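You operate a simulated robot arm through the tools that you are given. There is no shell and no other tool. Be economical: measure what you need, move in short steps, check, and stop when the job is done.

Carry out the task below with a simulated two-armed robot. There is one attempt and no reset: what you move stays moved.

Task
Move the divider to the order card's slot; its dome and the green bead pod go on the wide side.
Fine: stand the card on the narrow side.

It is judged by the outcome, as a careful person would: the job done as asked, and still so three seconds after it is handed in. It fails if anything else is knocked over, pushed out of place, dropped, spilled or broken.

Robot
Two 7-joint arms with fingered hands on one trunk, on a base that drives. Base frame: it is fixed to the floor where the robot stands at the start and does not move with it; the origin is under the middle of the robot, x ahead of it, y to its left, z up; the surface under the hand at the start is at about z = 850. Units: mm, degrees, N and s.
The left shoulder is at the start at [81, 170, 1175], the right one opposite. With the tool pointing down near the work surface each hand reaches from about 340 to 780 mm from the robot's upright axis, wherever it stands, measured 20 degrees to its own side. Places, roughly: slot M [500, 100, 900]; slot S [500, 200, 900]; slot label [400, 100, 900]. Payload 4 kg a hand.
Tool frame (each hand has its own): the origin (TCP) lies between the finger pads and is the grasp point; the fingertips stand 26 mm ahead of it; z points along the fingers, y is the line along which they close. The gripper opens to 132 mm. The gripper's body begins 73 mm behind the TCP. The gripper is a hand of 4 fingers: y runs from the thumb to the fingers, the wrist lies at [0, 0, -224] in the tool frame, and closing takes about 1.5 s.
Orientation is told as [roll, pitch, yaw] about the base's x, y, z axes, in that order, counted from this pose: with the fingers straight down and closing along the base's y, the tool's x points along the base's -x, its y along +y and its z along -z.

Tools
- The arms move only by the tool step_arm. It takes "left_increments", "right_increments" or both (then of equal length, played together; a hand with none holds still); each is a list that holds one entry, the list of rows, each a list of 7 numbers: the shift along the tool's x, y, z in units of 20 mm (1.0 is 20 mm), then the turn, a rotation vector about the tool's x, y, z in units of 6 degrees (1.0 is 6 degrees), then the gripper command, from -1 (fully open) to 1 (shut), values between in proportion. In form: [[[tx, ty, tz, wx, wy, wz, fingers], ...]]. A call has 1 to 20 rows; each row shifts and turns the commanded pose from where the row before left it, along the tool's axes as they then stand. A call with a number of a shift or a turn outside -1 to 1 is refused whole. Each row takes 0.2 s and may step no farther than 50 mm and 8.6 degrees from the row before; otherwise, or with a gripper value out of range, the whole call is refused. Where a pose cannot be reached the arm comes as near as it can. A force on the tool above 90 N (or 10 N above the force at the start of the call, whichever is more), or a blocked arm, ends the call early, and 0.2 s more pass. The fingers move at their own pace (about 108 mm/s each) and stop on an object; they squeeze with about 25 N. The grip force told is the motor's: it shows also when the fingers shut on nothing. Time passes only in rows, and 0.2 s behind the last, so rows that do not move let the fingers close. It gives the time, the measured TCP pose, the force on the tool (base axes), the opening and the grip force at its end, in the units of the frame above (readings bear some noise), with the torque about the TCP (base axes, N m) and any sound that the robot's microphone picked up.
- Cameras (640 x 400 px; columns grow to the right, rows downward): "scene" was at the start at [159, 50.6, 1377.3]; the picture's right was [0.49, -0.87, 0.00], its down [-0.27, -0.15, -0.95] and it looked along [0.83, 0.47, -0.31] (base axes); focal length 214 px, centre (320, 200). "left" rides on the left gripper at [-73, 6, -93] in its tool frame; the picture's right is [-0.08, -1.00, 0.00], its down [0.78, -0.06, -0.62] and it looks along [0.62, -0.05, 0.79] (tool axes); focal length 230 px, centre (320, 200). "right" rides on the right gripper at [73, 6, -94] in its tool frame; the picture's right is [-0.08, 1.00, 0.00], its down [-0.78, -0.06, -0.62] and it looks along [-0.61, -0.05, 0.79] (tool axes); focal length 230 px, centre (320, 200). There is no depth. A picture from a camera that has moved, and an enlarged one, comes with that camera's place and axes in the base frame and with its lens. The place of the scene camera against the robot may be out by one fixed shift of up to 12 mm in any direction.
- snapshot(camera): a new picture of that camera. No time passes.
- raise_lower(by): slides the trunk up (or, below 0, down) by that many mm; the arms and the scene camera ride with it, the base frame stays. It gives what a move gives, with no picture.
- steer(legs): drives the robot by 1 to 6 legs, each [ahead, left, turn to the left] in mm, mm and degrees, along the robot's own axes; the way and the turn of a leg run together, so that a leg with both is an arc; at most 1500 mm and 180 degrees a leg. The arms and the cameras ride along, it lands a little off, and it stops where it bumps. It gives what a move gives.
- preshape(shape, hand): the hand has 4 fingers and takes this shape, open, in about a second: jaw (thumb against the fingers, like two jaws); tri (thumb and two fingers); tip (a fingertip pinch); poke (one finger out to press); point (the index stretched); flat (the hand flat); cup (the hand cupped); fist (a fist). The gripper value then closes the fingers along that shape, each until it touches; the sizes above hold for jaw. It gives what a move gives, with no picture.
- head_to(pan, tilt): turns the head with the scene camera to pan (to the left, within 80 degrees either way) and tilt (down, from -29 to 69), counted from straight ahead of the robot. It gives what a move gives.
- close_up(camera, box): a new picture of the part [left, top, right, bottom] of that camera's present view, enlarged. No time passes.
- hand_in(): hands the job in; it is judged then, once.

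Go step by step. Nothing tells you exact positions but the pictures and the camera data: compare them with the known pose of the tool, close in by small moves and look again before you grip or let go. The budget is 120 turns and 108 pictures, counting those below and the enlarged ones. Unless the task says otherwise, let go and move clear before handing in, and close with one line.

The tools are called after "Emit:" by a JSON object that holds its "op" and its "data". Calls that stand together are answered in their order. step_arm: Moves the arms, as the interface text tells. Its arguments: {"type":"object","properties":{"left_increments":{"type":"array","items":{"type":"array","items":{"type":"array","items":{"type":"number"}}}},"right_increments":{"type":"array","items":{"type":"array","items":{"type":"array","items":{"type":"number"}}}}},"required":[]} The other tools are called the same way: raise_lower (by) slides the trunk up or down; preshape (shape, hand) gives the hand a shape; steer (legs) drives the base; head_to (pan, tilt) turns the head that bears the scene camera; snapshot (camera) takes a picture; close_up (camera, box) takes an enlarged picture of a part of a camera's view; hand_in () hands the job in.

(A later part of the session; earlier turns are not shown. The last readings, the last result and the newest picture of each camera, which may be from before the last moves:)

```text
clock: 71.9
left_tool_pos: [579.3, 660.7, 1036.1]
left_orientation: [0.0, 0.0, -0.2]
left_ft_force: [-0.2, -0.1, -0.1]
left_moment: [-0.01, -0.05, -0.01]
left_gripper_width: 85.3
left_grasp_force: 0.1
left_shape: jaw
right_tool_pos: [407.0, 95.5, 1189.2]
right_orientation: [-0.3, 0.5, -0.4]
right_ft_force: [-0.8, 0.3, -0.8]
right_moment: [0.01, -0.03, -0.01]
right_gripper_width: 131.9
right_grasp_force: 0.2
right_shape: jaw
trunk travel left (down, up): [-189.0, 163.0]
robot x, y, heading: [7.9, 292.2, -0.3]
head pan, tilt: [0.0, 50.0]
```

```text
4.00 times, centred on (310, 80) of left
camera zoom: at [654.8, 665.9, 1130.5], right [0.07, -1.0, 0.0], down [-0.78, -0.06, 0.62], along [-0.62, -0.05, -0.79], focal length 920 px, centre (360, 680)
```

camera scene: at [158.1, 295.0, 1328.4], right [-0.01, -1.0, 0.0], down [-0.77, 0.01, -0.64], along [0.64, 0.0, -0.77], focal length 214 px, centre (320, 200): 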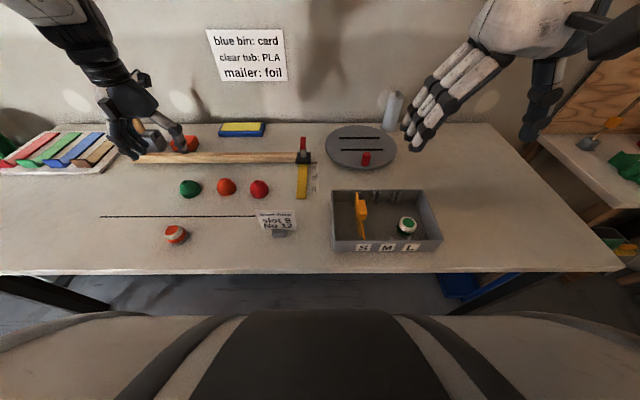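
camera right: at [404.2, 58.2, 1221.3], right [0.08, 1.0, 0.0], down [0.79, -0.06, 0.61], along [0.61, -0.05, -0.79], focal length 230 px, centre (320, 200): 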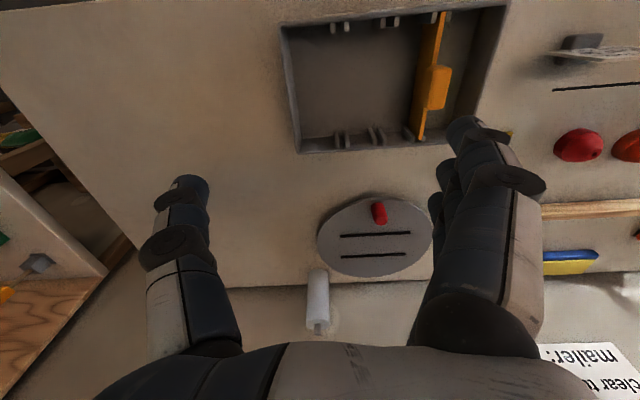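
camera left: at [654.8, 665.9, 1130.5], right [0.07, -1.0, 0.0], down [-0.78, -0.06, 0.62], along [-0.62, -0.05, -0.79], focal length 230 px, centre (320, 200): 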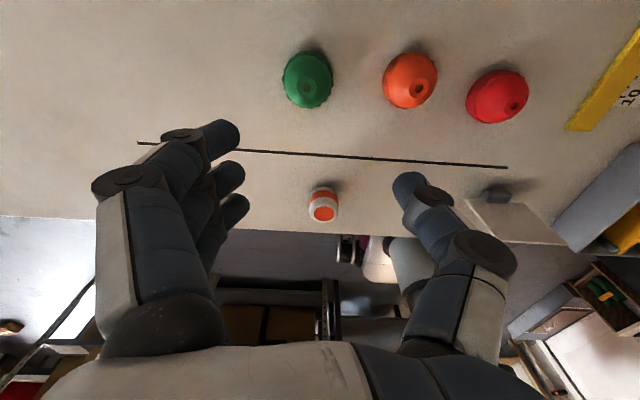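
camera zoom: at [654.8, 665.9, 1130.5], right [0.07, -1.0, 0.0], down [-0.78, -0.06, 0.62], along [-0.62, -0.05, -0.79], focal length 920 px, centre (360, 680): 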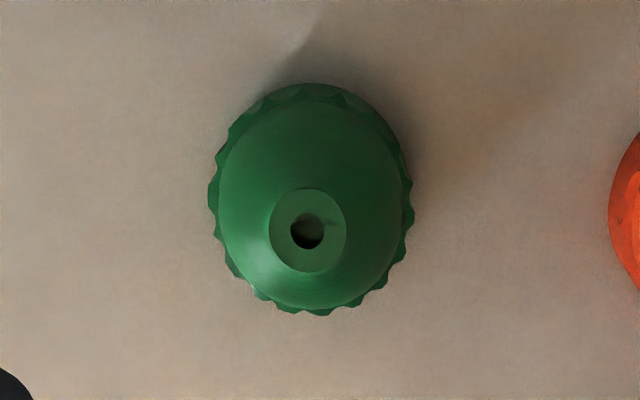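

Dome axis is at about (601, 674), 53 mm wide. Align and descend partway.

Emit:
{"op": "step_arm", "data": {"left_increments": [[[-1, 0.66, 0.5, 0, 0, 0, -0.3], [-0.1, 0, 1, 0, 0, 0, -0.3], [0, 0, 1, 0, 0, 0, -0.3], [0, 0, 1, 0, 0, 0, -0.3], [0, 0, 1, 0, 0, 0, -0.3], [0, 0, 1, 0, 0, 0, -0.3], [0, 0, 0.9, 0, 0, 0, -0.3], [0, 0, 0, 0, 0, 0, -0.3]]]}}

Emit:
{"op": "snapshot", "data": {"camera": "left"}}

```text
clock: 73.7
left_tool_pos: [602.2, 674.6, 906.1]
left_orientation: [-0.1, 0.0, -0.2]
left_ft_force: [-0.4, -0.2, 0.5]
left_moment: [-0.02, -0.01, 0.0]
left_gripper_width: 85.4
left_grasp_force: 0.0
left_shape: jaw
right_tool_pos: [406.6, 96.6, 1188.9]
right_orientation: [-0.4, 0.6, -0.4]
right_ft_force: [-0.6, -1.0, -0.5]
right_moment: [-0.01, -0.02, -0.01]
right_gripper_width: 131.8
right_grasp_force: 0.2
right_shape: jaw
trunk travel left (down, up): [-189.0, 163.0]
robot x, y, heading: [0.7, 291.2, -0.3]
head pan, tilt: [0.0, 50.0]
```

```text
40 pictures are left
camera left: at [675.7, 679.0, 999.9], right [0.07, -1.0, 0.0], down [-0.78, -0.06, 0.62], along [-0.62, -0.05, -0.79], focal length 230 px, centre (320, 200)
```

left: 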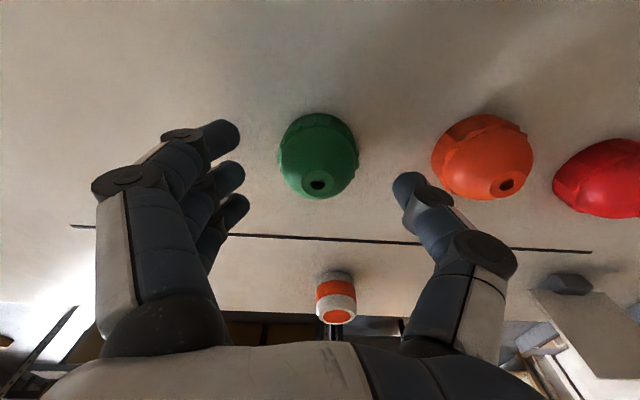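

Centred. Lower to z≈880 and close slowly.

Emit:
{"op": "step_arm", "data": {"left_increments": [[[0, 0, 0.6, 0, 0, 0, -0.3], [0, 0, 0.5, 0, 0, 0, -0.3], [0, 0, 0.2, 0, 0, 0, -0.3], [0, 0, 0, 0, 0, 0, -0.1], [0, 0, 0, 0, 0, 0, 0.1], [0, 0, 0, 0, 0, 0, 0.3], [0, 0, 0, 0, 0, 0, 0.5], [0, 0, 0, 0, 0, 0, 1], [0, 0, 0, 0, 0, 0, 1], [0, 0, 0, 0, 0, 0, 1], [0, 0, 0, 0, 0, 0, 1]]]}}

Emit:
{"op": "snapshot", "data": {"camera": "left"}}

```text
clock: 76.1
left_tool_pos: [601.6, 672.6, 880.9]
left_orientation: [0.0, 0.2, -0.2]
left_ft_force: [0.0, -0.5, 0.2]
left_moment: [-0.04, 0.01, -0.01]
left_gripper_width: 39.1
left_grasp_force: 24.5
left_shape: jaw
right_tool_pos: [405.8, 95.3, 1190.3]
right_orientation: [-0.3, 0.4, -0.3]
right_ft_force: [-0.8, -0.3, 0.0]
right_moment: [-0.01, -0.01, 0.0]
right_gripper_width: 131.9
right_grasp_force: 0.2
right_shape: jaw
trunk travel left (down, up): [-189.0, 163.0]
robot x, y, heading: [5.0, 291.2, -0.5]
head pan, tilt: [0.0, 50.0]
```

```text
39 pictures are left
camera left: at [675.5, 677.9, 974.2], right [0.07, -1.0, 0.0], down [-0.78, -0.06, 0.62], along [-0.62, -0.05, -0.79], focal length 230 px, centre (320, 200)
```

left: 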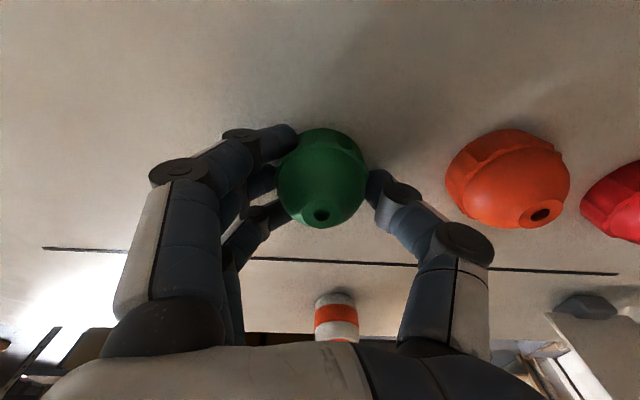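

Gripped. Lift slowly and check that it holds.

Emit:
{"op": "step_arm", "data": {"left_increments": [[[0, 0, -0.2, 0, 0, 0, 1], [0, 0, -0.2, 0, 0, 0, 1], [0, 0, -0.3, 0, 0, 0, 1], [0, 0, -0.5, 0, 0, 0, 1], [0, 0, -0.5, 0, 0, 0, 1], [0, 0, -0.5, 0, 0, 0, 1], [0, 0, 0, 0, 0, 0, 1]]]}}

Emit:
{"op": "snapshot", "data": {"camera": "left"}}

Emit:
{"op": "close_up", "data": {"camera": "scene", "box": [100, 130, 260, 230]}}

```text
clock: 77.7
left_tool_pos: [602.2, 673.3, 923.0]
left_orientation: [0.0, 0.1, -0.2]
left_ft_force: [0.0, 0.1, -0.6]
left_moment: [-0.03, 0.0, -0.02]
left_gripper_width: 39.0
left_grasp_force: 25.5
left_shape: jaw
right_tool_pos: [407.8, 95.9, 1187.9]
right_orientation: [-0.3, 0.5, -0.5]
right_ft_force: [-0.2, 0.7, 0.9]
right_moment: [0.0, 0.0, -0.02]
right_gripper_width: 131.8
right_grasp_force: 0.0
right_shape: jaw
trunk travel left (down, up): [-189.0, 163.0]
robot x, y, heading: [5.4, 292.9, -0.7]
head pan, tilt: [0.0, 50.0]
```

```text
38 pictures are left
camera left: at [675.9, 678.3, 1017.2], right [0.07, -1.0, 0.0], down [-0.78, -0.06, 0.62], along [-0.62, -0.05, -0.79], focal length 230 px, centre (320, 200)
```

left: 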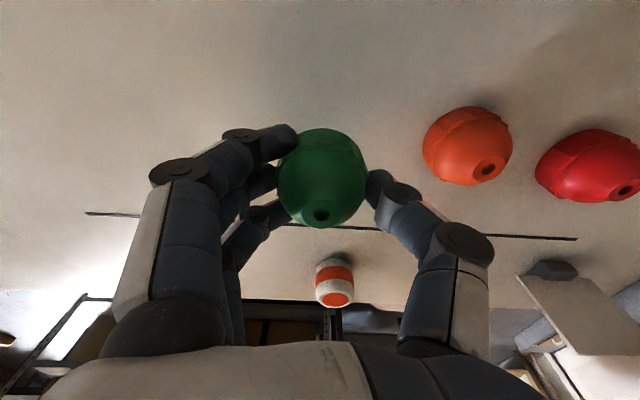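

```text
4.00 times, centred on (180, 180) of scene
camera zoom: at [158.7, 295.3, 1328.2], right [-0.01, -1.0, 0.0], down [-0.77, 0.0, -0.64], along [0.64, 0.0, -0.77], focal length 858 px, centre (880, 280)
```

zoom: 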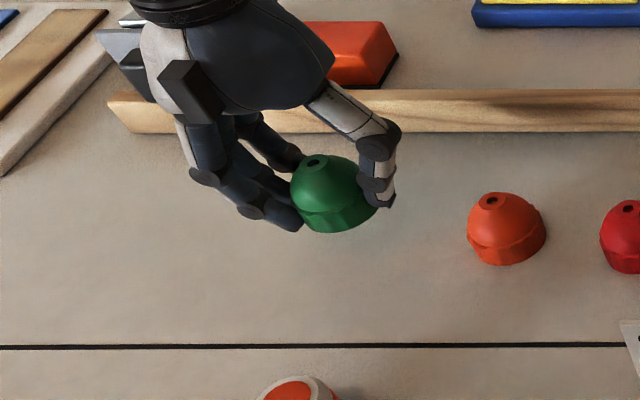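

Held upright. Raise, pull back, and drive right to the tray.

Emit:
{"op": "step_arm", "data": {"left_increments": [[[0, 0, -1, 0, 0, 0, 1], [0, 0, -1, 0, 0, 0, 1], [0, 0, -1, 0, 0, 0, 1], [0, 0, -1, 0, 0, 0, 1], [0.5, 0, -1, 0, 0, 0, 1], [0.9, 0, -1, 0, 0, 0, 1], [0.9, 0, 0, 0, 0, 0, 1], [0.9, 0, 0, 0, 0, 0, 1], [0.9, 0, 0, 0, 0, 0, 1], [0.7, 0, 0, 0, 0, 0, 1], [0, 0, 0, 0, 0, 0, 1]]]}}

Emit:
{"op": "steer", "data": {"legs": [[0, -350, 0]]}}

Emit:
{"op": "snapshot", "data": {"camera": "left"}}

```text
clock: 80.1
left_tool_pos: [505.8, 674.0, 1044.9]
left_orientation: [0.0, 0.1, -0.3]
left_ft_force: [-0.6, 0.0, -1.1]
left_moment: [-0.02, 0.03, -0.03]
left_gripper_width: 39.0
left_grasp_force: 24.9
left_shape: jaw
right_tool_pos: [407.8, 94.7, 1188.8]
right_orientation: [-0.3, 0.5, -0.4]
right_ft_force: [0.0, -0.4, 0.4]
right_moment: [0.03, 0.01, 0.01]
right_gripper_width: 131.9
right_grasp_force: 0.2
right_shape: jaw
trunk travel left (down, up): [-189.0, 163.0]
robot x, y, heading: [7.7, 290.2, -0.5]
head pan, tilt: [0.0, 50.0]
```

```text
clock: 83.8
left_tool_pos: [502.5, 319.5, 1047.1]
left_orientation: [0.0, 0.1, 0.3]
left_ft_force: [0.4, -0.8, 0.3]
left_moment: [0.01, 0.02, 0.01]
left_gripper_width: 39.0
left_grasp_force: 24.8
left_shape: jaw
right_tool_pos: [408.1, -259.6, 1188.9]
right_orientation: [-0.2, 0.5, 0.2]
right_ft_force: [1.2, 0.1, 0.3]
right_moment: [-0.01, 0.01, -0.03]
right_gripper_width: 132.1
right_grasp_force: 0.1
right_shape: jaw
trunk travel left (down, up): [-189.0, 163.0]
robot x, y, heading: [3.1, -69.7, 0.0]
head pan, tilt: [0.0, 50.0]
```

```text
36 pictures are left
camera left: at [576.0, 325.5, 1139.7], right [0.08, -1.0, 0.0], down [-0.78, -0.07, 0.62], along [-0.62, -0.05, -0.79], focal length 230 px, centre (320, 200)
```

left: 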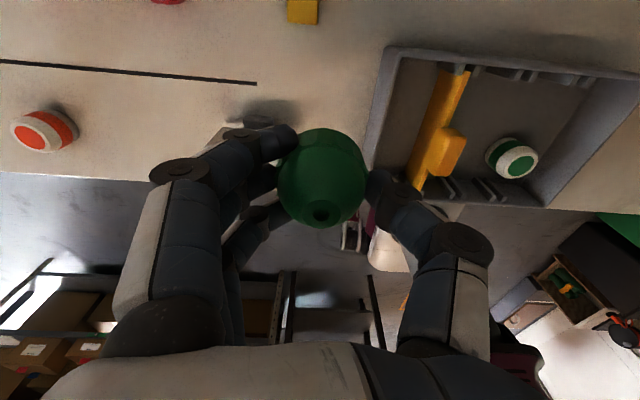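

Pod sits at about (462, 83). I'll put the dome at about (502, 124), between pod and divider, toward the back.

Emit:
{"op": "step_arm", "data": {"left_increments": [[[0, -1, 0, 0, 0, 0, 1], [0, -1, 0, 0, 0, 0, 1], [0, -1, 0, 0, 0, 0, 1], [0, -1, 0, 0, 0, 0, 1], [0, -1, 0, 0, 0, 0, 1], [0, -1, 0, 0, 0, 0, 1], [0, -1, 0, 0, 0, 0, 1], [0, -1, 0, 0, 0, 0, 1], [0, -1, 0, 0, 0, 0, 1], [0, -0.78, 0, 0, 0, 0, 1], [0, 0, 1, 0, 0, 0, 1], [0, 0, 1, 0, 0, 0, 1], [0, 0, 1, 0, 0, 0, 1], [0, 0, 0.5, 0, 0, 0, 1], [0, 0, 0, 0, 0, 0, 1]]]}}

Emit:
{"op": "snapshot", "data": {"camera": "left"}}

Emit:
{"op": "close_up", "data": {"camera": "scene", "box": [170, 130, 330, 260]}}

```text
clock: 87.0
left_tool_pos: [502.3, 125.0, 973.6]
left_orientation: [0.0, 0.1, 0.2]
left_ft_force: [0.5, 1.7, -0.6]
left_moment: [0.02, -0.03, 0.03]
left_gripper_width: 39.0
left_grasp_force: 24.7
left_shape: jaw
right_tool_pos: [409.0, -259.3, 1188.7]
right_orientation: [-0.3, 0.5, 0.1]
right_ft_force: [0.5, 0.3, -0.2]
right_moment: [0.0, 0.03, -0.03]
right_gripper_width: 131.9
right_grasp_force: 0.1
right_shape: jaw
trunk travel left (down, up): [-189.0, 163.0]
robot x, y, heading: [4.7, -67.1, 0.0]
head pan, tilt: [0.0, 50.0]
```

```text
35 pictures are left
camera left: at [576.0, 130.2, 1067.6], right [0.08, -1.0, 0.0], down [-0.78, -0.07, 0.62], along [-0.62, -0.05, -0.79], focal length 230 px, centre (320, 200)
```

left: 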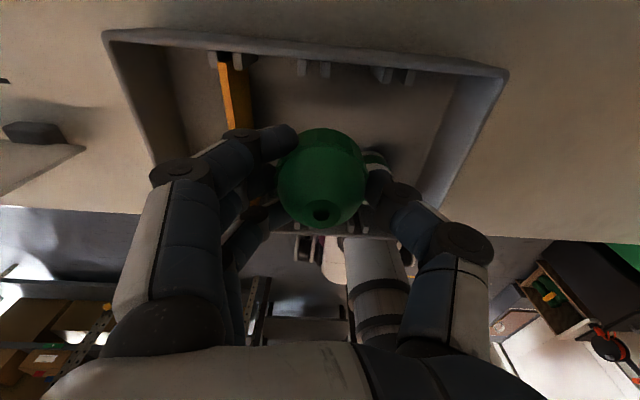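

```text
3.08 times, centred on (250, 195) of scene
camera zoom: at [157.8, -62.1, 1328.3], right [0.0, -1.0, 0.0], down [-0.77, 0.0, -0.64], along [0.64, 0.0, -0.77], focal length 660 px, centre (535, 215)
```

zoom: 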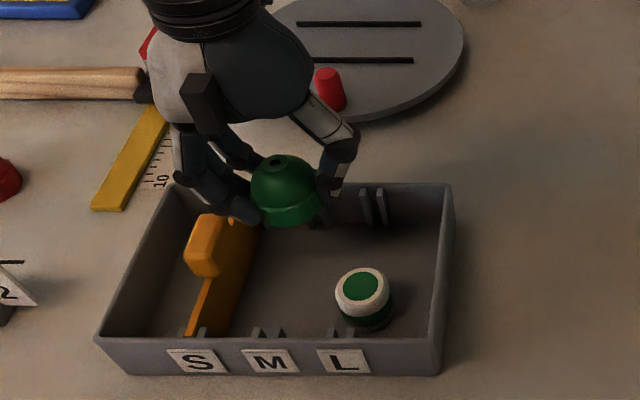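

The fingers would be close to the divider handle, so I'll shift the target to (505, 113) and go down partway.

Emit:
{"op": "step_arm", "data": {"left_increments": [[[-0.15, -0.6, 0, 0, 0, 0, 1], [0, 0, 0.8, 0, 0, 0, 1], [0, 0, 0.8, 0, 0, 0, 1], [0, 0, 0.5, 0, 0, 0, 1], [0, 0, 0, 0, 0, 0, 1]]]}}

Emit:
{"op": "snapshot", "data": {"camera": "left"}}

Emit:
{"op": "close_up", "data": {"camera": "scene", "box": [190, 150, 310, 250]}}

```text
clock: 88.2
left_tool_pos: [504.2, 112.4, 933.4]
left_orientation: [-0.2, 0.1, 0.4]
left_ft_force: [-0.9, -0.3, -0.7]
left_moment: [0.0, 0.01, -0.02]
left_gripper_width: 39.1
left_grasp_force: 25.2
left_shape: jaw
right_tool_pos: [408.3, -258.6, 1189.0]
right_orientation: [-0.3, 0.5, 0.2]
right_ft_force: [0.2, -0.5, -0.6]
right_moment: [-0.01, -0.03, 0.02]
right_gripper_width: 131.9
right_grasp_force: 0.0
right_shape: jaw
trunk travel left (down, up): [-189.0, 163.0]
robot x, y, heading: [3.8, -65.2, 0.1]
head pan, tilt: [0.0, 50.0]
```

```text
33 pictures are left
camera left: at [578.8, 117.5, 1027.3], right [0.09, -1.0, 0.0], down [-0.78, -0.07, 0.62], along [-0.62, -0.06, -0.79], focal length 230 px, centre (320, 200)
```

left: 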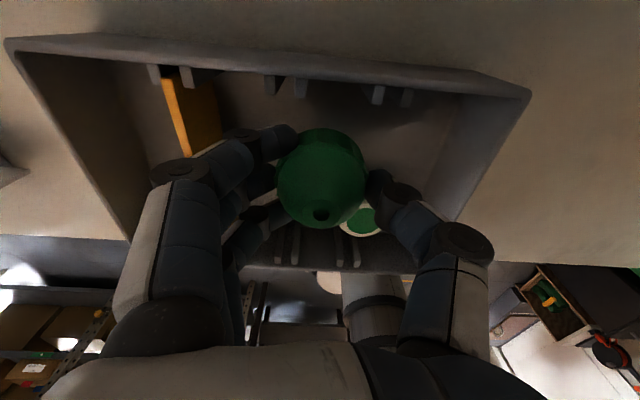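

```text
4.00 times, centred on (250, 200) of scene
camera zoom: at [157.9, -62.1, 1328.3], right [0.0, -1.0, 0.0], down [-0.77, 0.0, -0.64], along [0.64, 0.0, -0.77], focal length 858 px, centre (600, 200)
```

zoom: 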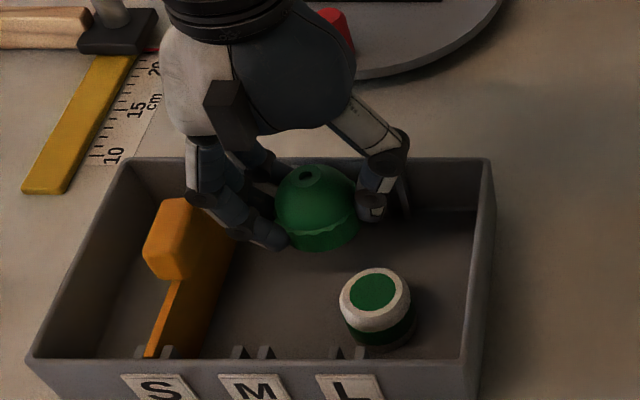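

Pod's actual place is about (460, 73), so there's room to shift 8 mm more right. Then descend.

Emit:
{"op": "step_arm", "data": {"left_increments": [[[-0.1, -0.4, 0, 0, 0, 0, 1], [0, 0, 0.5, 0, 0, 0, 1], [0, 0, 0.5, 0, 0, 0, 1], [0, 0, 0.5, 0, 0, 0, 1], [0, 0, 0, 0, 0, 0, 1]]]}}

Emit:
{"op": "close_up", "data": {"camera": "scene", "box": [190, 150, 310, 250]}}

```text
clock: 89.5
left_tool_pos: [507.5, 105.3, 904.4]
left_orientation: [-0.2, 0.0, 0.6]
left_ft_force: [0.6, 0.2, 0.3]
left_moment: [-0.02, 0.0, 0.01]
left_gripper_width: 38.8
left_grasp_force: 25.1
left_shape: jaw
right_tool_pos: [408.7, -259.1, 1189.8]
right_orientation: [-0.3, 0.6, 0.1]
right_ft_force: [0.3, 0.2, -0.7]
right_moment: [0.0, 0.01, 0.01]
right_gripper_width: 132.0
right_grasp_force: 0.0
right_shape: jaw
trunk travel left (down, up): [-189.0, 163.0]
robot x, y, heading: [1.9, -66.9, -0.0]
head pan, tilt: [0.0, 50.0]
```

```text
4.00 times, centred on (250, 200) of scene
camera zoom: at [157.8, -62.1, 1328.3], right [0.0, -1.0, 0.0], down [-0.77, 0.0, -0.64], along [0.64, 0.0, -0.77], focal length 858 px, centre (600, 200)
```

zoom: 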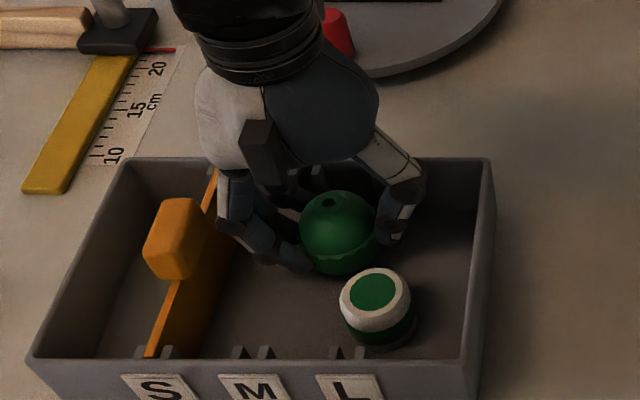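

Fingers clear the divider. Continue down gently.

Emit:
{"op": "step_arm", "data": {"left_increments": [[[0, 0, 0.3, 0, 0, 0, 1], [0, 0, 0.2, 0, 0, 0, 1], [0, 0, 0.15, 0, 0, 0, 1], [0, 0, 0.1, 0, 0, 0, 1], [0, 0, 0, 0, 0, 0, 1]]]}}

Emit:
{"op": "snapshot", "data": {"camera": "left"}}

```text
clock: 90.7
left_tool_pos: [509.0, 105.7, 889.4]
left_orientation: [-0.1, 0.2, 0.6]
left_ft_force: [0.8, 0.6, 0.3]
left_moment: [0.03, 0.02, -0.01]
left_gripper_width: 38.9
left_grasp_force: 25.2
left_shape: jaw
right_tool_pos: [407.8, -260.3, 1189.2]
right_orientation: [-0.3, 0.5, 0.1]
right_ft_force: [0.7, 1.3, -1.1]
right_moment: [-0.01, -0.03, 0.02]
right_gripper_width: 132.1
right_grasp_force: 0.0
right_shape: jaw
trunk travel left (down, up): [-189.0, 163.0]
robot x, y, heading: [5.7, -66.0, 0.3]
head pan, tilt: [0.0, 50.0]
```

```text
30 pictures are left
camera left: at [582.4, 110.5, 982.9], right [0.09, -1.0, 0.0], down [-0.78, -0.07, 0.62], along [-0.62, -0.05, -0.79], focal length 230 px, centre (320, 200)
```

left: 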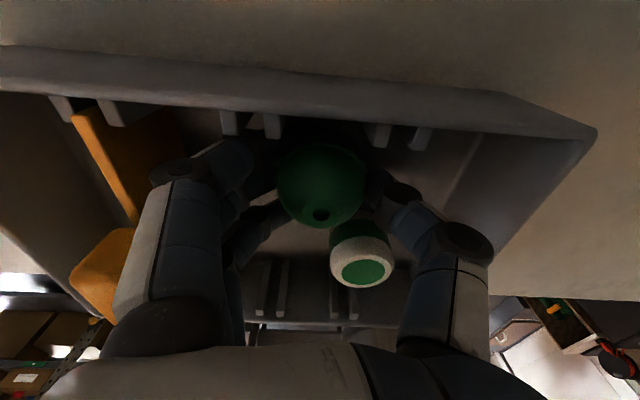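

Emit:
{"op": "step_arm", "data": {"left_increments": [[[0, 0, 0.1, 0, 0, 0, 1], [0, 0, 0.1, 0, 0, 0, 1], [0, 0, 0, 0, 0, 0, 1]]]}}

```text
clock: 91.5
left_tool_pos: [507.1, 105.3, 884.3]
left_orientation: [0.0, 0.2, 0.3]
left_ft_force: [0.4, -1.0, 3.9]
left_moment: [0.05, 0.03, -0.03]
left_gripper_width: 38.9
left_grasp_force: 25.4
left_shape: jaw
right_tool_pos: [408.3, -259.8, 1188.6]
right_orientation: [-0.3, 0.6, 0.1]
right_ft_force: [-0.1, -0.6, 0.0]
right_moment: [0.01, 0.0, -0.03]
right_gripper_width: 131.8
right_grasp_force: 0.0
right_shape: jaw
trunk travel left (down, up): [-189.0, 163.0]
robot x, y, heading: [5.1, -63.7, 0.2]
head pan, tilt: [0.0, 50.0]
```

Contact. Release slowly.

Emit:
{"op": "step_arm", "data": {"left_increments": [[[0, 0, 0, 0, 0, 0, 0.42], [0, 0, 0, 0, 0, 0, 0.35], [0, 0, 0, 0, 0, 0, 0.27], [0, 0, 0, 0, 0, 0, 0.2], [0, 0, 0, 0, 0, 0, 0.12], [0, 0, 0, 0, 0, 0, 0.12]]]}}

Emit:
{"op": "snapshot", "data": {"camera": "left"}}

Emit:
{"op": "close_up", "data": {"camera": "scene", "box": [190, 150, 310, 250]}}

```text
clock: 92.8
left_tool_pos: [508.8, 104.3, 885.3]
left_orientation: [-0.1, 0.1, 0.4]
left_ft_force: [-0.6, 0.1, 0.2]
left_moment: [-0.02, 0.03, -0.01]
left_gripper_width: 57.2
left_grasp_force: 0.0
left_shape: jaw
right_tool_pos: [407.5, -260.5, 1189.0]
right_orientation: [-0.3, 0.5, 0.1]
right_ft_force: [1.0, 0.8, 0.3]
right_moment: [0.01, 0.0, 0.01]
right_gripper_width: 131.8
right_grasp_force: 0.2
right_shape: jaw
trunk travel left (down, up): [-189.0, 163.0]
robot x, y, heading: [0.5, -64.7, 0.2]
head pan, tilt: [0.0, 50.0]
```

```text
29 pictures are left
camera left: at [582.0, 110.1, 978.8], right [0.08, -1.0, 0.0], down [-0.78, -0.07, 0.62], along [-0.62, -0.05, -0.79], focal length 230 px, centre (320, 200)
```

left: 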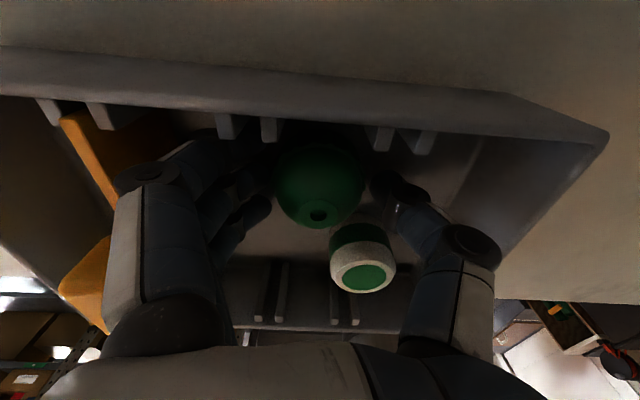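

```text
4.00 times, centred on (250, 200) of scene
camera zoom: at [157.9, -62.0, 1328.3], right [0.0, -1.0, 0.0], down [-0.77, 0.0, -0.64], along [0.64, 0.0, -0.77], focal length 858 px, centre (600, 200)
```

zoom: 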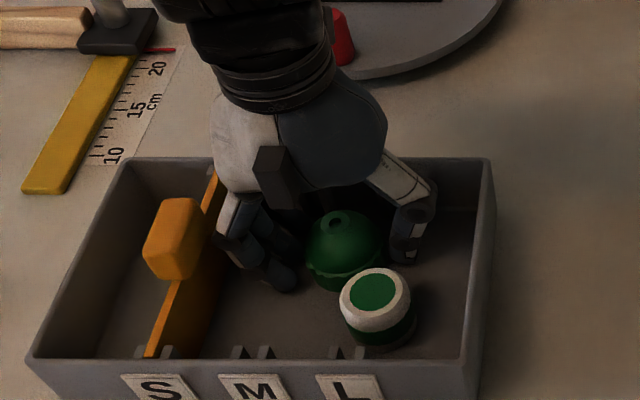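

The dome is released and sits flat. Raise straight up and move off left.

Emit:
{"op": "step_arm", "data": {"left_increments": [[[0, 0, -0.4, 0, 0, 0, 0.12], [0, 0, -0.6, 0, 0, 0, 0.12], [0, 0, -1, 0, 0, 0, 0.12], [0, 0, -1, 0, 0, 0, 0.12], [0, 0, -1, 0, 0, 0, 0.1], [0, 0, -1, 0, 0, 0, 0], [0, 0, -1, 0, 0, 0, -0.2], [0, 0, -1, 0, 0, 0, -0.3], [0, 1, -1, 0, 0, 0, -0.3], [0, 1, -1, 0, 0, 0, -0.3], [0, 1, 0, 0, 0, 0, -0.3], [0, 1, 0, 0, 0, 0, -0.3], [0, 1, 0, 0, 0, 0, -0.3], [0, 1, 0, 0, 0, 0, -0.3], [0, 1, 0, 0, 0, 0, -0.3], [0, 1, 0, 0, 0, 0, -0.3], [0, 1, 0, 0, 0, 0, -0.3], [0, 1, 0, 0, 0, 0, -0.3], [0, 0, 0, 0, 0, 0, -0.3]]]}}

Emit:
{"op": "close_up", "data": {"camera": "scene", "box": [90, 150, 330, 270]}}

Emit:
{"op": "snapshot", "data": {"camera": "left"}}

```text
clock: 96.8
left_tool_pos: [505.4, 305.0, 1063.3]
left_orientation: [0.1, 0.1, 0.3]
left_ft_force: [0.1, 0.5, -0.2]
left_moment: [0.02, -0.02, 0.04]
left_gripper_width: 85.2
left_grasp_force: 0.0
left_shape: jaw
right_tool_pos: [406.7, -260.5, 1188.3]
right_orientation: [-0.2, 0.5, 0.0]
right_ft_force: [0.8, -0.1, 0.1]
right_moment: [0.0, 0.01, -0.03]
right_gripper_width: 132.0
right_grasp_force: 0.0
right_shape: jaw
trunk travel left (down, up): [-189.0, 163.0]
robot x, y, heading: [2.9, -66.4, 0.3]
head pan, tilt: [0.0, 50.0]
```

```text
2.67 times, centred on (210, 210) of scene
camera zoom: at [157.8, -62.3, 1328.3], right [0.0, -1.0, 0.0], down [-0.77, 0.0, -0.64], along [0.64, 0.0, -0.77], focal length 572 px, centre (613, 173)
```

zoom: 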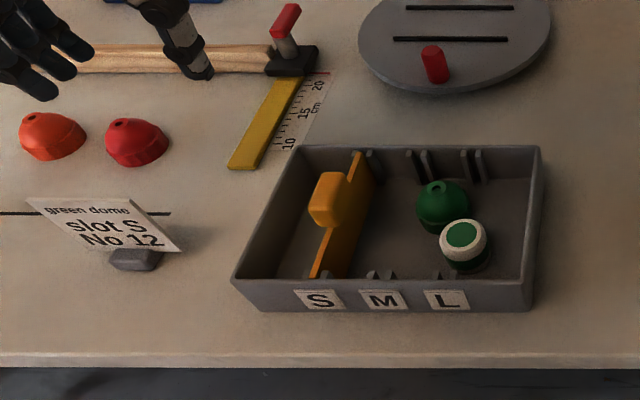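

```text
26 pictures are left
camera left: at [580.0, 311.3, 1157.6], right [0.08, -1.0, 0.0], down [-0.78, -0.07, 0.62], along [-0.62, -0.05, -0.79], focal length 230 px, centre (320, 200)
```

left: 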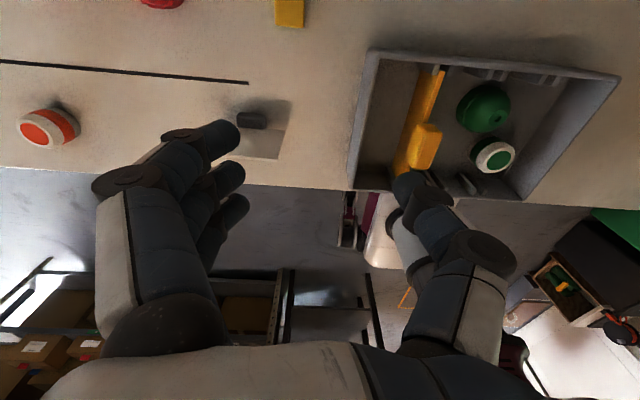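

Dome and pod are both in the wide side. The card is about 87 mm wide, more than the narrow side's ~60 mm, so it must be turned 90° to stand there. I'll hover over the card and start yawing the hand to test reach.

Emit:
{"op": "step_arm", "data": {"left_increments": [[[0.5, 0.8, 0, 0, 0, 0.8, -0.3], [0.5, 0.8, 0, 0, 0, 0.8, -0.3], [0.5, 0.8, 0, 0, 0, 0.8, -0.3], [0.5, 0.8, 0, 0, 0, 0.8, -0.3], [0, 0, 0, 0, 0, 0.9, -0.3], [0, 0, 0, 0, 0, 0.9, -0.3], [0, 0, 0, 0, 0, 0.9, -0.3], [0, 0, 0, 0, 0, 0.9, -0.3], [0, 0, 0, 0, 0, 0, -0.3]]]}}

```text
clock: 98.8
left_tool_pos: [475.2, 372.8, 1064.7]
left_orientation: [-0.1, 0.0, -40.6]
left_ft_force: [-0.6, -0.1, 0.5]
left_moment: [0.01, -0.02, 0.01]
left_gripper_width: 85.4
left_grasp_force: 0.0
left_shape: jaw
right_tool_pos: [408.5, -258.1, 1189.0]
right_orientation: [-0.3, 0.5, 0.1]
right_ft_force: [-0.8, -0.1, -0.1]
right_moment: [0.01, 0.0, 0.02]
right_gripper_width: 131.9
right_grasp_force: 0.1
right_shape: jaw
trunk travel left (down, up): [-189.0, 163.0]
robot x, y, heading: [5.9, -68.0, 0.1]
head pan, tilt: [0.0, 50.0]
```

That direction works; continue to −90°.

Emit:
{"op": "step_arm", "data": {"left_increments": [[[0, 0, 0, 0, 0, 0.92, -0.3], [0, 0, 0, 0, 0, 0.92, -0.3], [0, 0, 0, 0, 0, 0.92, -0.3], [0, 0, 0, 0, 0, 0.92, -0.3], [0, 0, 0, 0, 0, 0.92, -0.3], [0, 0, 0, 0, 0, 0.92, -0.3], [0, 0, 0, 0, 0, 0.92, -0.3], [0, 0, 0, 0, 0, 0.92, -0.3], [0, 0, 0, 0, 0, 0.86, -0.3], [0, 0, 0, 0, 0, 0, -0.3]]]}}

Emit:
{"op": "snapshot", "data": {"camera": "left"}}

Emit:
{"op": "close_up", "data": {"camera": "scene", "box": [60, 120, 220, 260]}}

```text
clock: 101.0
left_tool_pos: [474.8, 373.0, 1064.4]
left_orientation: [0.0, 0.0, -89.9]
left_ft_force: [0.6, 0.4, -1.0]
left_moment: [-0.02, 0.01, -0.02]
left_gripper_width: 85.3
left_grasp_force: 0.0
left_shape: jaw
right_tool_pos: [409.0, -258.9, 1189.6]
right_orientation: [-0.3, 0.5, 0.1]
right_ft_force: [0.1, -0.2, -0.4]
right_moment: [0.02, 0.01, -0.03]
right_gripper_width: 131.9
right_grasp_force: 0.0
right_shape: jaw
trunk travel left (down, up): [-189.0, 163.0]
robot x, y, heading: [3.5, -62.7, 0.1]
head pan, tilt: [0.0, 50.0]
```

```text
25 pictures are left
camera left: at [481.1, 299.6, 1158.4], right [-1.0, -0.08, 0.0], down [-0.06, 0.79, 0.62], along [-0.05, 0.61, -0.79], focal length 230 px, centre (320, 200)
```

left: 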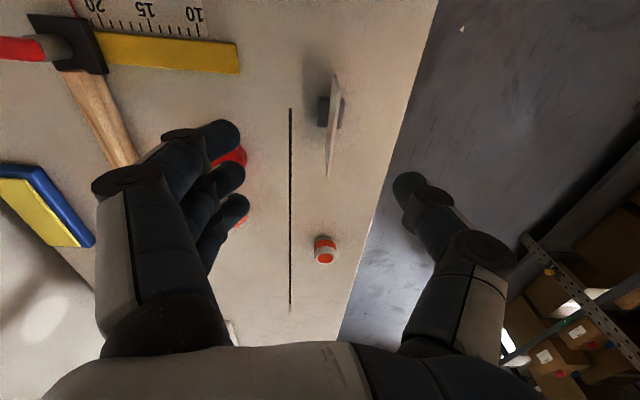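

```text
2.86 times, centred on (140, 190) of scene
camera zoom: at [158.0, -62.1, 1328.2], right [0.0, -1.0, 0.0], down [-0.77, 0.0, -0.64], along [0.64, 0.0, -0.77], focal length 613 px, centre (834, 229)
```

zoom: 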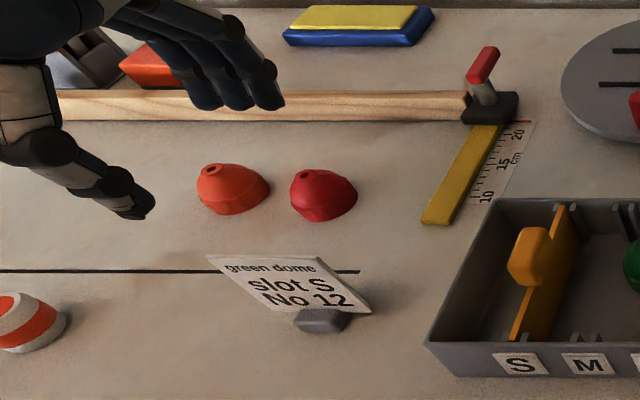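

Good, yaw is at −90°. I'll zoom in on the card from the hand camera.

Emit:
{"op": "close_up", "data": {"camera": "left", "box": [260, 50, 400, 190]}}

```text
2.86 times, centred on (330, 120) of left
camera zoom: at [481.1, 299.6, 1158.4], right [-1.0, -0.08, 0.0], down [-0.06, 0.79, 0.62], along [-0.05, 0.61, -0.79], focal length 657 px, centre (291, 429)
```

zoom: 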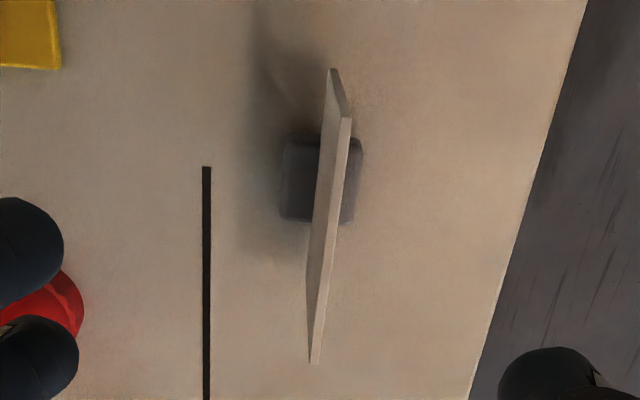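

The card stands vertical at x≈461, y 344–428, z 868–950, with its clip underneath. I'll align above it and descend to straddle it.

Emit:
{"op": "step_arm", "data": {"left_increments": [[[0.65, -0.7, 0, 0, 0, 0, -0.3], [0, 0, 1, 0, 0, 0, -0.3], [0, 0, 1, 0, 0, 0, -0.3], [0, 0, 1, 0, 0, 0, -0.3], [0, 0, 1, 0, 0, 0, -0.3], [0, 0, 0.5, 0, 0, 0, -0.3], [0, 0, 0, 0, 0, 0, -0.3]]]}}

Emit:
{"op": "snapshot", "data": {"camera": "left"}}

```text
clock: 102.7
left_tool_pos: [461.1, 384.1, 975.4]
left_orientation: [-0.1, 0.0, -89.8]
left_ft_force: [0.1, 0.4, 0.4]
left_moment: [-0.01, 0.02, -0.01]
left_gripper_width: 85.2
left_grasp_force: 0.1
left_shape: jaw
right_tool_pos: [408.1, -260.1, 1189.4]
right_orientation: [-0.3, 0.4, 0.1]
right_ft_force: [0.0, 0.0, 0.2]
right_moment: [0.02, -0.02, 0.03]
right_gripper_width: 131.8
right_grasp_force: 0.0
right_shape: jaw
trunk travel left (down, up): [-189.0, 163.0]
robot x, y, heading: [-2.9, -64.4, 0.1]
head pan, tilt: [0.0, 50.0]
```

```text
22 pictures are left
camera left: at [467.5, 311.1, 1069.3], right [-1.0, -0.08, 0.0], down [-0.06, 0.79, 0.62], along [-0.05, 0.61, -0.79], focal length 230 px, centre (320, 200)
```

left: 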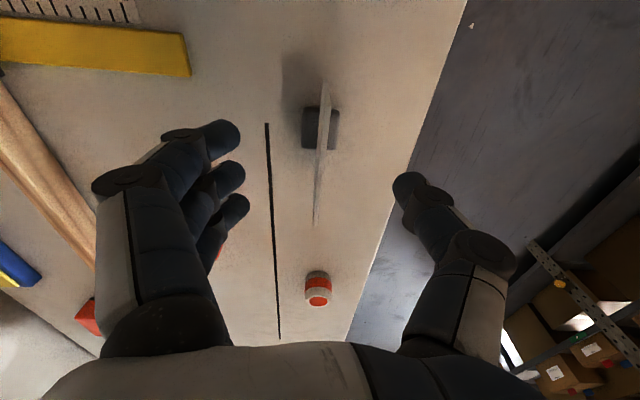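

Centred over the card. Lower 45 mm and close slowly.

Emit:
{"op": "step_arm", "data": {"left_increments": [[[0.1, 0, 0.8, 0, 0, 0, -0.3], [0, 0, 0.8, 0, 0, 0, -0.3], [0, 0, 0.65, 0, 0, 0, -0.3], [0, 0, 0, 0, 0, 0, 0], [0, 0, 0, 0, 0, 0, 0.3], [0, 0, 0, 0, 0, 0, 0.5], [0, 0, 0, 0, 0, 0, 0.7], [0, 0, 0, 0, 0, 0, 0.85], [0, 0, 0, 0, 0, 0, 1], [0, 0, 0, 0, 0, 0, 1], [0, 0, 0, 0, 0, 0, 1], [0, 0, 0, 0, 0, 0, 1]]]}}

Emit:
{"op": "snapshot", "data": {"camera": "left"}}

Emit:
{"op": "close_up", "data": {"camera": "scene", "box": [80, 150, 200, 260]}}

```text
clock: 105.2
left_tool_pos: [463.5, 388.5, 927.9]
left_orientation: [-0.1, 0.0, -89.8]
left_ft_force: [0.0, 0.3, -0.1]
left_moment: [-0.01, -0.01, -0.01]
left_gripper_width: 0.0
left_grasp_force: 25.5
left_shape: jaw
right_tool_pos: [408.2, -260.1, 1189.5]
right_orientation: [-0.3, 0.5, 0.0]
right_ft_force: [-0.1, 0.5, 0.1]
right_moment: [-0.03, -0.01, -0.04]
right_gripper_width: 131.8
right_grasp_force: 0.2
right_shape: jaw
trunk travel left (down, up): [-189.0, 163.0]
robot x, y, heading: [4.1, -70.1, 0.3]
head pan, tilt: [0.0, 50.0]
```

```text
21 pictures are left
camera left: at [469.4, 313.7, 1022.8], right [-1.0, -0.08, 0.0], down [-0.06, 0.79, 0.62], along [-0.05, 0.61, -0.79], focal length 230 px, centre (320, 200)
```

left: 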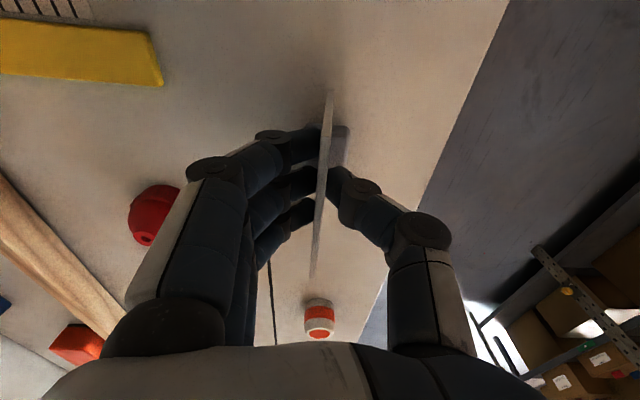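

```text
3.64 times, centred on (140, 205) of scene
camera zoom: at [158.0, -62.0, 1328.3], right [0.0, -1.0, 0.0], down [-0.77, 0.0, -0.64], along [0.64, 0.0, -0.77], focal length 780 px, centre (974, 182)
```

zoom: 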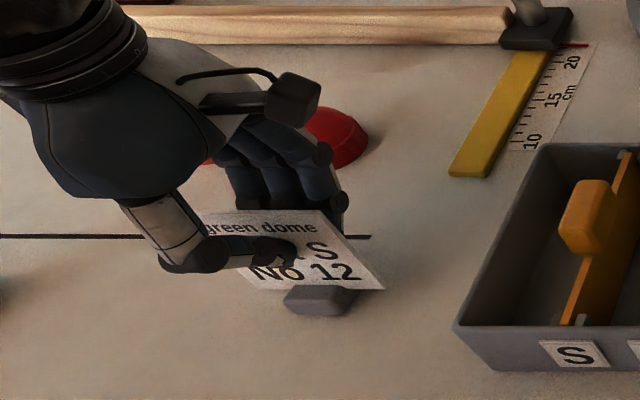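

The card is pinched in place. Lift slowly and check tilt.

Emit:
{"op": "step_arm", "data": {"left_increments": [[[0, 0, -0.2, 0, 0, 0, 1], [0, 0, -0.2, 0, 0, 0, 1], [0, 0, -0.3, 0, 0, 0, 1], [0, 0, -0.4, 0, 0, 0, 1], [0, 0, -0.5, 0, 0, 0, 1], [0, 0, -0.5, 0, 0, 0, 1], [0, 0, 0, 0, 0, 0, 1]]]}}

Emit:
{"op": "close_up", "data": {"camera": "left", "box": [240, 80, 400, 290]}}

Emit:
{"op": "close_up", "data": {"camera": "scene", "box": [80, 140, 200, 260]}}

```text
clock: 106.8
left_tool_pos: [461.7, 387.3, 971.9]
left_orientation: [-0.1, 0.0, -89.8]
left_ft_force: [0.9, -0.2, -0.2]
left_moment: [-0.02, 0.0, 0.01]
left_gripper_width: 0.0
left_grasp_force: 24.5
left_shape: jaw
right_tool_pos: [409.0, -259.0, 1189.3]
right_orientation: [-0.2, 0.5, 0.1]
right_ft_force: [0.1, 0.2, 0.1]
right_moment: [-0.01, 0.0, 0.01]
right_gripper_width: 132.1
right_grasp_force: 0.0
right_shape: jaw
trunk travel left (down, up): [-189.0, 163.0]
robot x, y, heading: [4.3, -66.0, 0.4]
head pan, tilt: [0.0, 50.0]
```

```text
1.90 times, centred on (320, 185) of left
camera zoom: at [468.6, 313.8, 1066.3], right [-1.0, -0.08, 0.0], down [-0.06, 0.79, 0.62], along [-0.05, 0.61, -0.79], focal length 438 px, centre (320, 229)
```

zoom: 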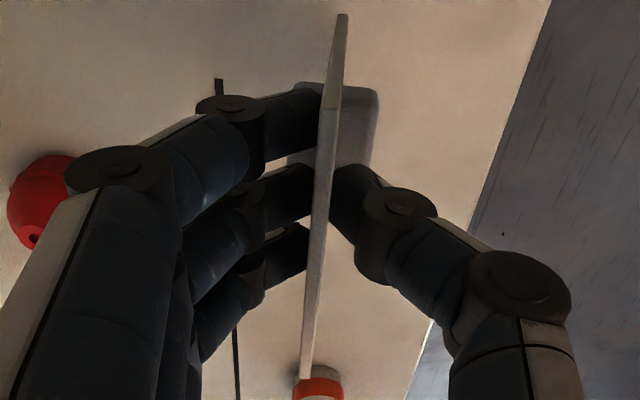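

```text
3.33 times, centred on (140, 200) of scene
camera zoom: at [158.1, -61.9, 1328.2], right [0.0, -1.0, 0.0], down [-0.77, 0.0, -0.64], along [0.64, 0.0, -0.77], focal length 715 px, centre (920, 200)
```

zoom: 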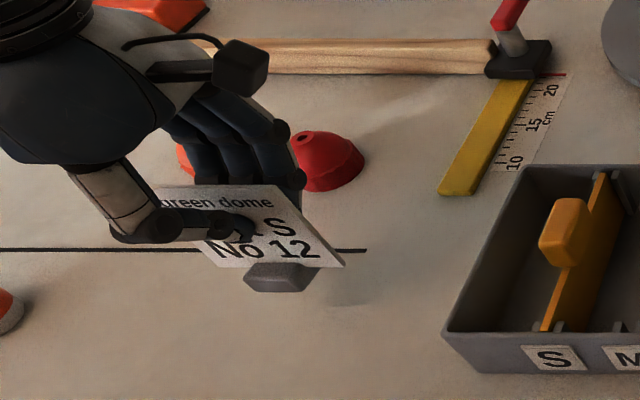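

The clip comes up with the card, but at this low grip my thumb would hit the divider handle when placing. I'll set it back down and regrip near the card's top edge.

Emit:
{"op": "step_arm", "data": {"left_increments": [[[0, 0, 0.5, -0.4, 0, 0, 1], [0, 0, 0.5, -0.3, 0, 0, 1], [0, 0, 0.5, 0, 0, 0, 1], [0, 0, 0.4, 0, 0, 0, 1], [0, 0, 0.2, 0, 0, 0, 1], [0, 0, 0, 0, 0, 0, 1]]]}}

```text
clock: 108.2
left_tool_pos: [463.4, 388.0, 928.4]
left_orientation: [4.1, 0.0, -89.8]
left_ft_force: [0.2, -0.5, -0.9]
left_moment: [0.0, 0.01, -0.01]
left_gripper_width: 0.0
left_grasp_force: 25.2
left_shape: jaw
right_tool_pos: [407.3, -259.8, 1188.5]
right_orientation: [-0.3, 0.5, 0.1]
right_ft_force: [0.8, -0.8, 0.3]
right_moment: [0.0, 0.0, 0.0]
right_gripper_width: 132.1
right_grasp_force: 0.0
right_shape: jaw
trunk travel left (down, up): [-189.0, 163.0]
robot x, y, heading: [2.3, -68.6, 0.5]
head pan, tilt: [0.0, 50.0]
```

Emit:
{"op": "step_arm", "data": {"left_increments": [[[0, 0, 0.06, 0, 0, 0, 1], [0, 0, 0.04, 0, 0, 0, 1], [0, 0, 0, 0, 0, 0, 0.95], [0, 0, 0, 0, 0, 0, 0.85], [0, 0, 0, 0, 0, 0, 0.75], [0, 0, 0, 0, 0, 0, 0.65], [0, 0, 0, 0, 0, 0, 0.5], [0, 0, 0, 0, 0, 0, 0.4], [0, 0, 0, 0, 0, 0, 0.4]]]}}

Emit:
{"op": "close_up", "data": {"camera": "left", "box": [240, 70, 400, 290]}}

```text
clock: 110.2
left_tool_pos: [464.2, 387.4, 927.7]
left_orientation: [4.1, 0.0, -89.8]
left_ft_force: [0.4, 0.4, 0.7]
left_moment: [-0.01, 0.0, 0.0]
left_gripper_width: 39.0
left_grasp_force: 0.0
left_shape: jaw
right_tool_pos: [408.2, -259.0, 1188.8]
right_orientation: [-0.3, 0.5, 0.1]
right_ft_force: [0.6, -0.9, 0.2]
right_moment: [0.01, -0.02, -0.01]
right_gripper_width: 131.8
right_grasp_force: 0.1
right_shape: jaw
trunk travel left (down, up): [-189.0, 163.0]
robot x, y, heading: [2.7, -65.3, -0.0]
head pan, tilt: [0.0, 50.0]
```

```text
1.82 times, centred on (320, 180) of left
camera zoom: at [463.8, 314.6, 1021.4], right [-0.99, -0.08, -0.07], down [-0.11, 0.78, 0.61], along [0.01, 0.61, -0.79], focal length 418 px, centre (320, 236)
```

zoom: 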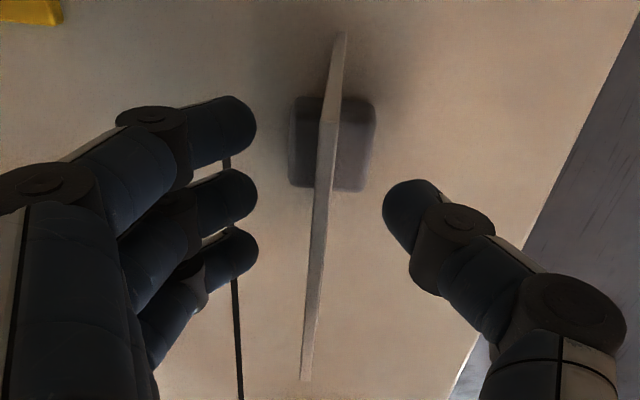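

Card stands firmly again. Raise 31 mm and regrip near the top edge.

Emit:
{"op": "step_arm", "data": {"left_increments": [[[0, 0.05, -0.78, 0, 0, 0, 0.4], [0, 0.06, -0.78, 0, 0, 0, 0.4], [0, 0, 0, 0, 0, 0, 0.6], [0, 0, 0, 0, 0, 0, 0.75], [0, 0, 0, 0, 0, 0, 0.9], [0, 0, 0, 0, 0, 0, 1], [0, 0, 0, 0, 0, 0, 1], [0, 0, 0, 0, 0, 0, 1], [0, 0, 0, 0, 0, 0, 1]]]}}

Emit:
{"op": "close_up", "data": {"camera": "left", "box": [240, 70, 400, 290]}}

```text
clock: 112.2
left_tool_pos: [462.6, 386.9, 959.6]
left_orientation: [4.1, 0.0, -89.8]
left_ft_force: [0.2, 0.0, 0.7]
left_moment: [0.01, -0.03, -0.02]
left_gripper_width: 0.2
left_grasp_force: 25.4
left_shape: jaw
right_tool_pos: [408.8, -259.2, 1188.8]
right_orientation: [-0.4, 0.5, 0.2]
right_ft_force: [-0.2, -0.1, 0.8]
right_moment: [-0.01, 0.02, 0.0]
right_gripper_width: 132.0
right_grasp_force: 0.1
right_shape: jaw
trunk travel left (down, up): [-189.0, 163.0]
robot x, y, heading: [2.1, -67.2, 0.3]
head pan, tilt: [0.0, 50.0]
```

```text
1.82 times, centred on (320, 180) of left
camera zoom: at [463.2, 313.9, 1053.4], right [-0.99, -0.08, -0.07], down [-0.11, 0.78, 0.61], along [0.01, 0.61, -0.79], focal length 418 px, centre (320, 236)
```

zoom: 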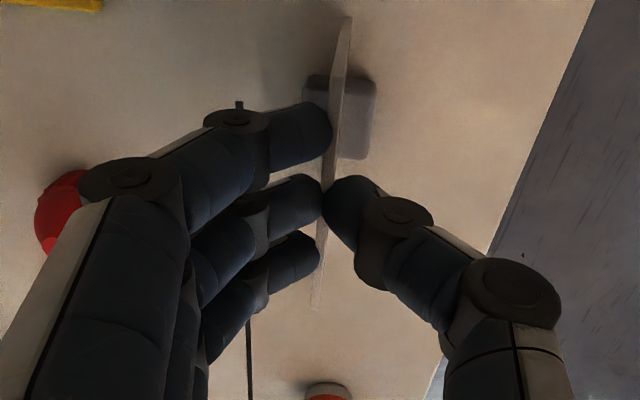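

Pinched at the top. Lift slowly and look.

Emit:
{"op": "step_arm", "data": {"left_increments": [[[0, 0, -0.15, 0, 0, 0, 1], [0, 0, -0.2, 0, 0, 0, 1], [0, 0, -0.3, 0, 0, 0, 1], [0, 0, -0.4, 0, 0, 0, 1], [0, 0, -0.5, 0, 0, 0, 1], [0, 0, -0.5, 0, 0, 0, 1], [0, 0, 0, 0, 0, 0, 1]]]}}

Emit:
{"op": "close_up", "data": {"camera": "left", "box": [240, 70, 400, 290]}}

```text
clock: 113.8
left_tool_pos: [458.9, 388.1, 999.7]
left_orientation: [4.1, 0.0, -89.7]
left_ft_force: [0.5, 0.7, -1.5]
left_moment: [0.0, -0.01, -0.02]
left_gripper_width: 0.2
left_grasp_force: 25.2
left_shape: jaw
right_tool_pos: [408.3, -259.2, 1189.0]
right_orientation: [-0.3, 0.6, 0.2]
right_ft_force: [-0.5, 0.0, -0.5]
right_moment: [-0.01, 0.02, -0.01]
right_gripper_width: 131.7
right_grasp_force: 0.0
right_shape: jaw
trunk travel left (down, up): [-189.0, 163.0]
robot x, y, heading: [4.4, -67.1, 0.3]
head pan, tilt: [0.0, 50.0]
```

```text
1.82 times, centred on (320, 180) of left
camera zoom: at [459.9, 313.7, 1093.8], right [-0.99, -0.08, -0.07], down [-0.11, 0.79, 0.61], along [0.01, 0.61, -0.79], focal length 418 px, centre (320, 236)
```

zoom: 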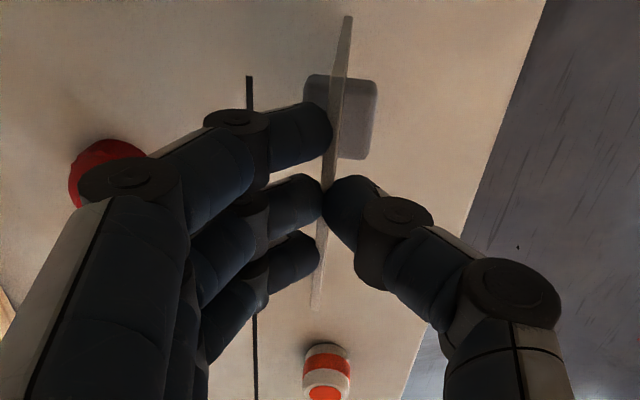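

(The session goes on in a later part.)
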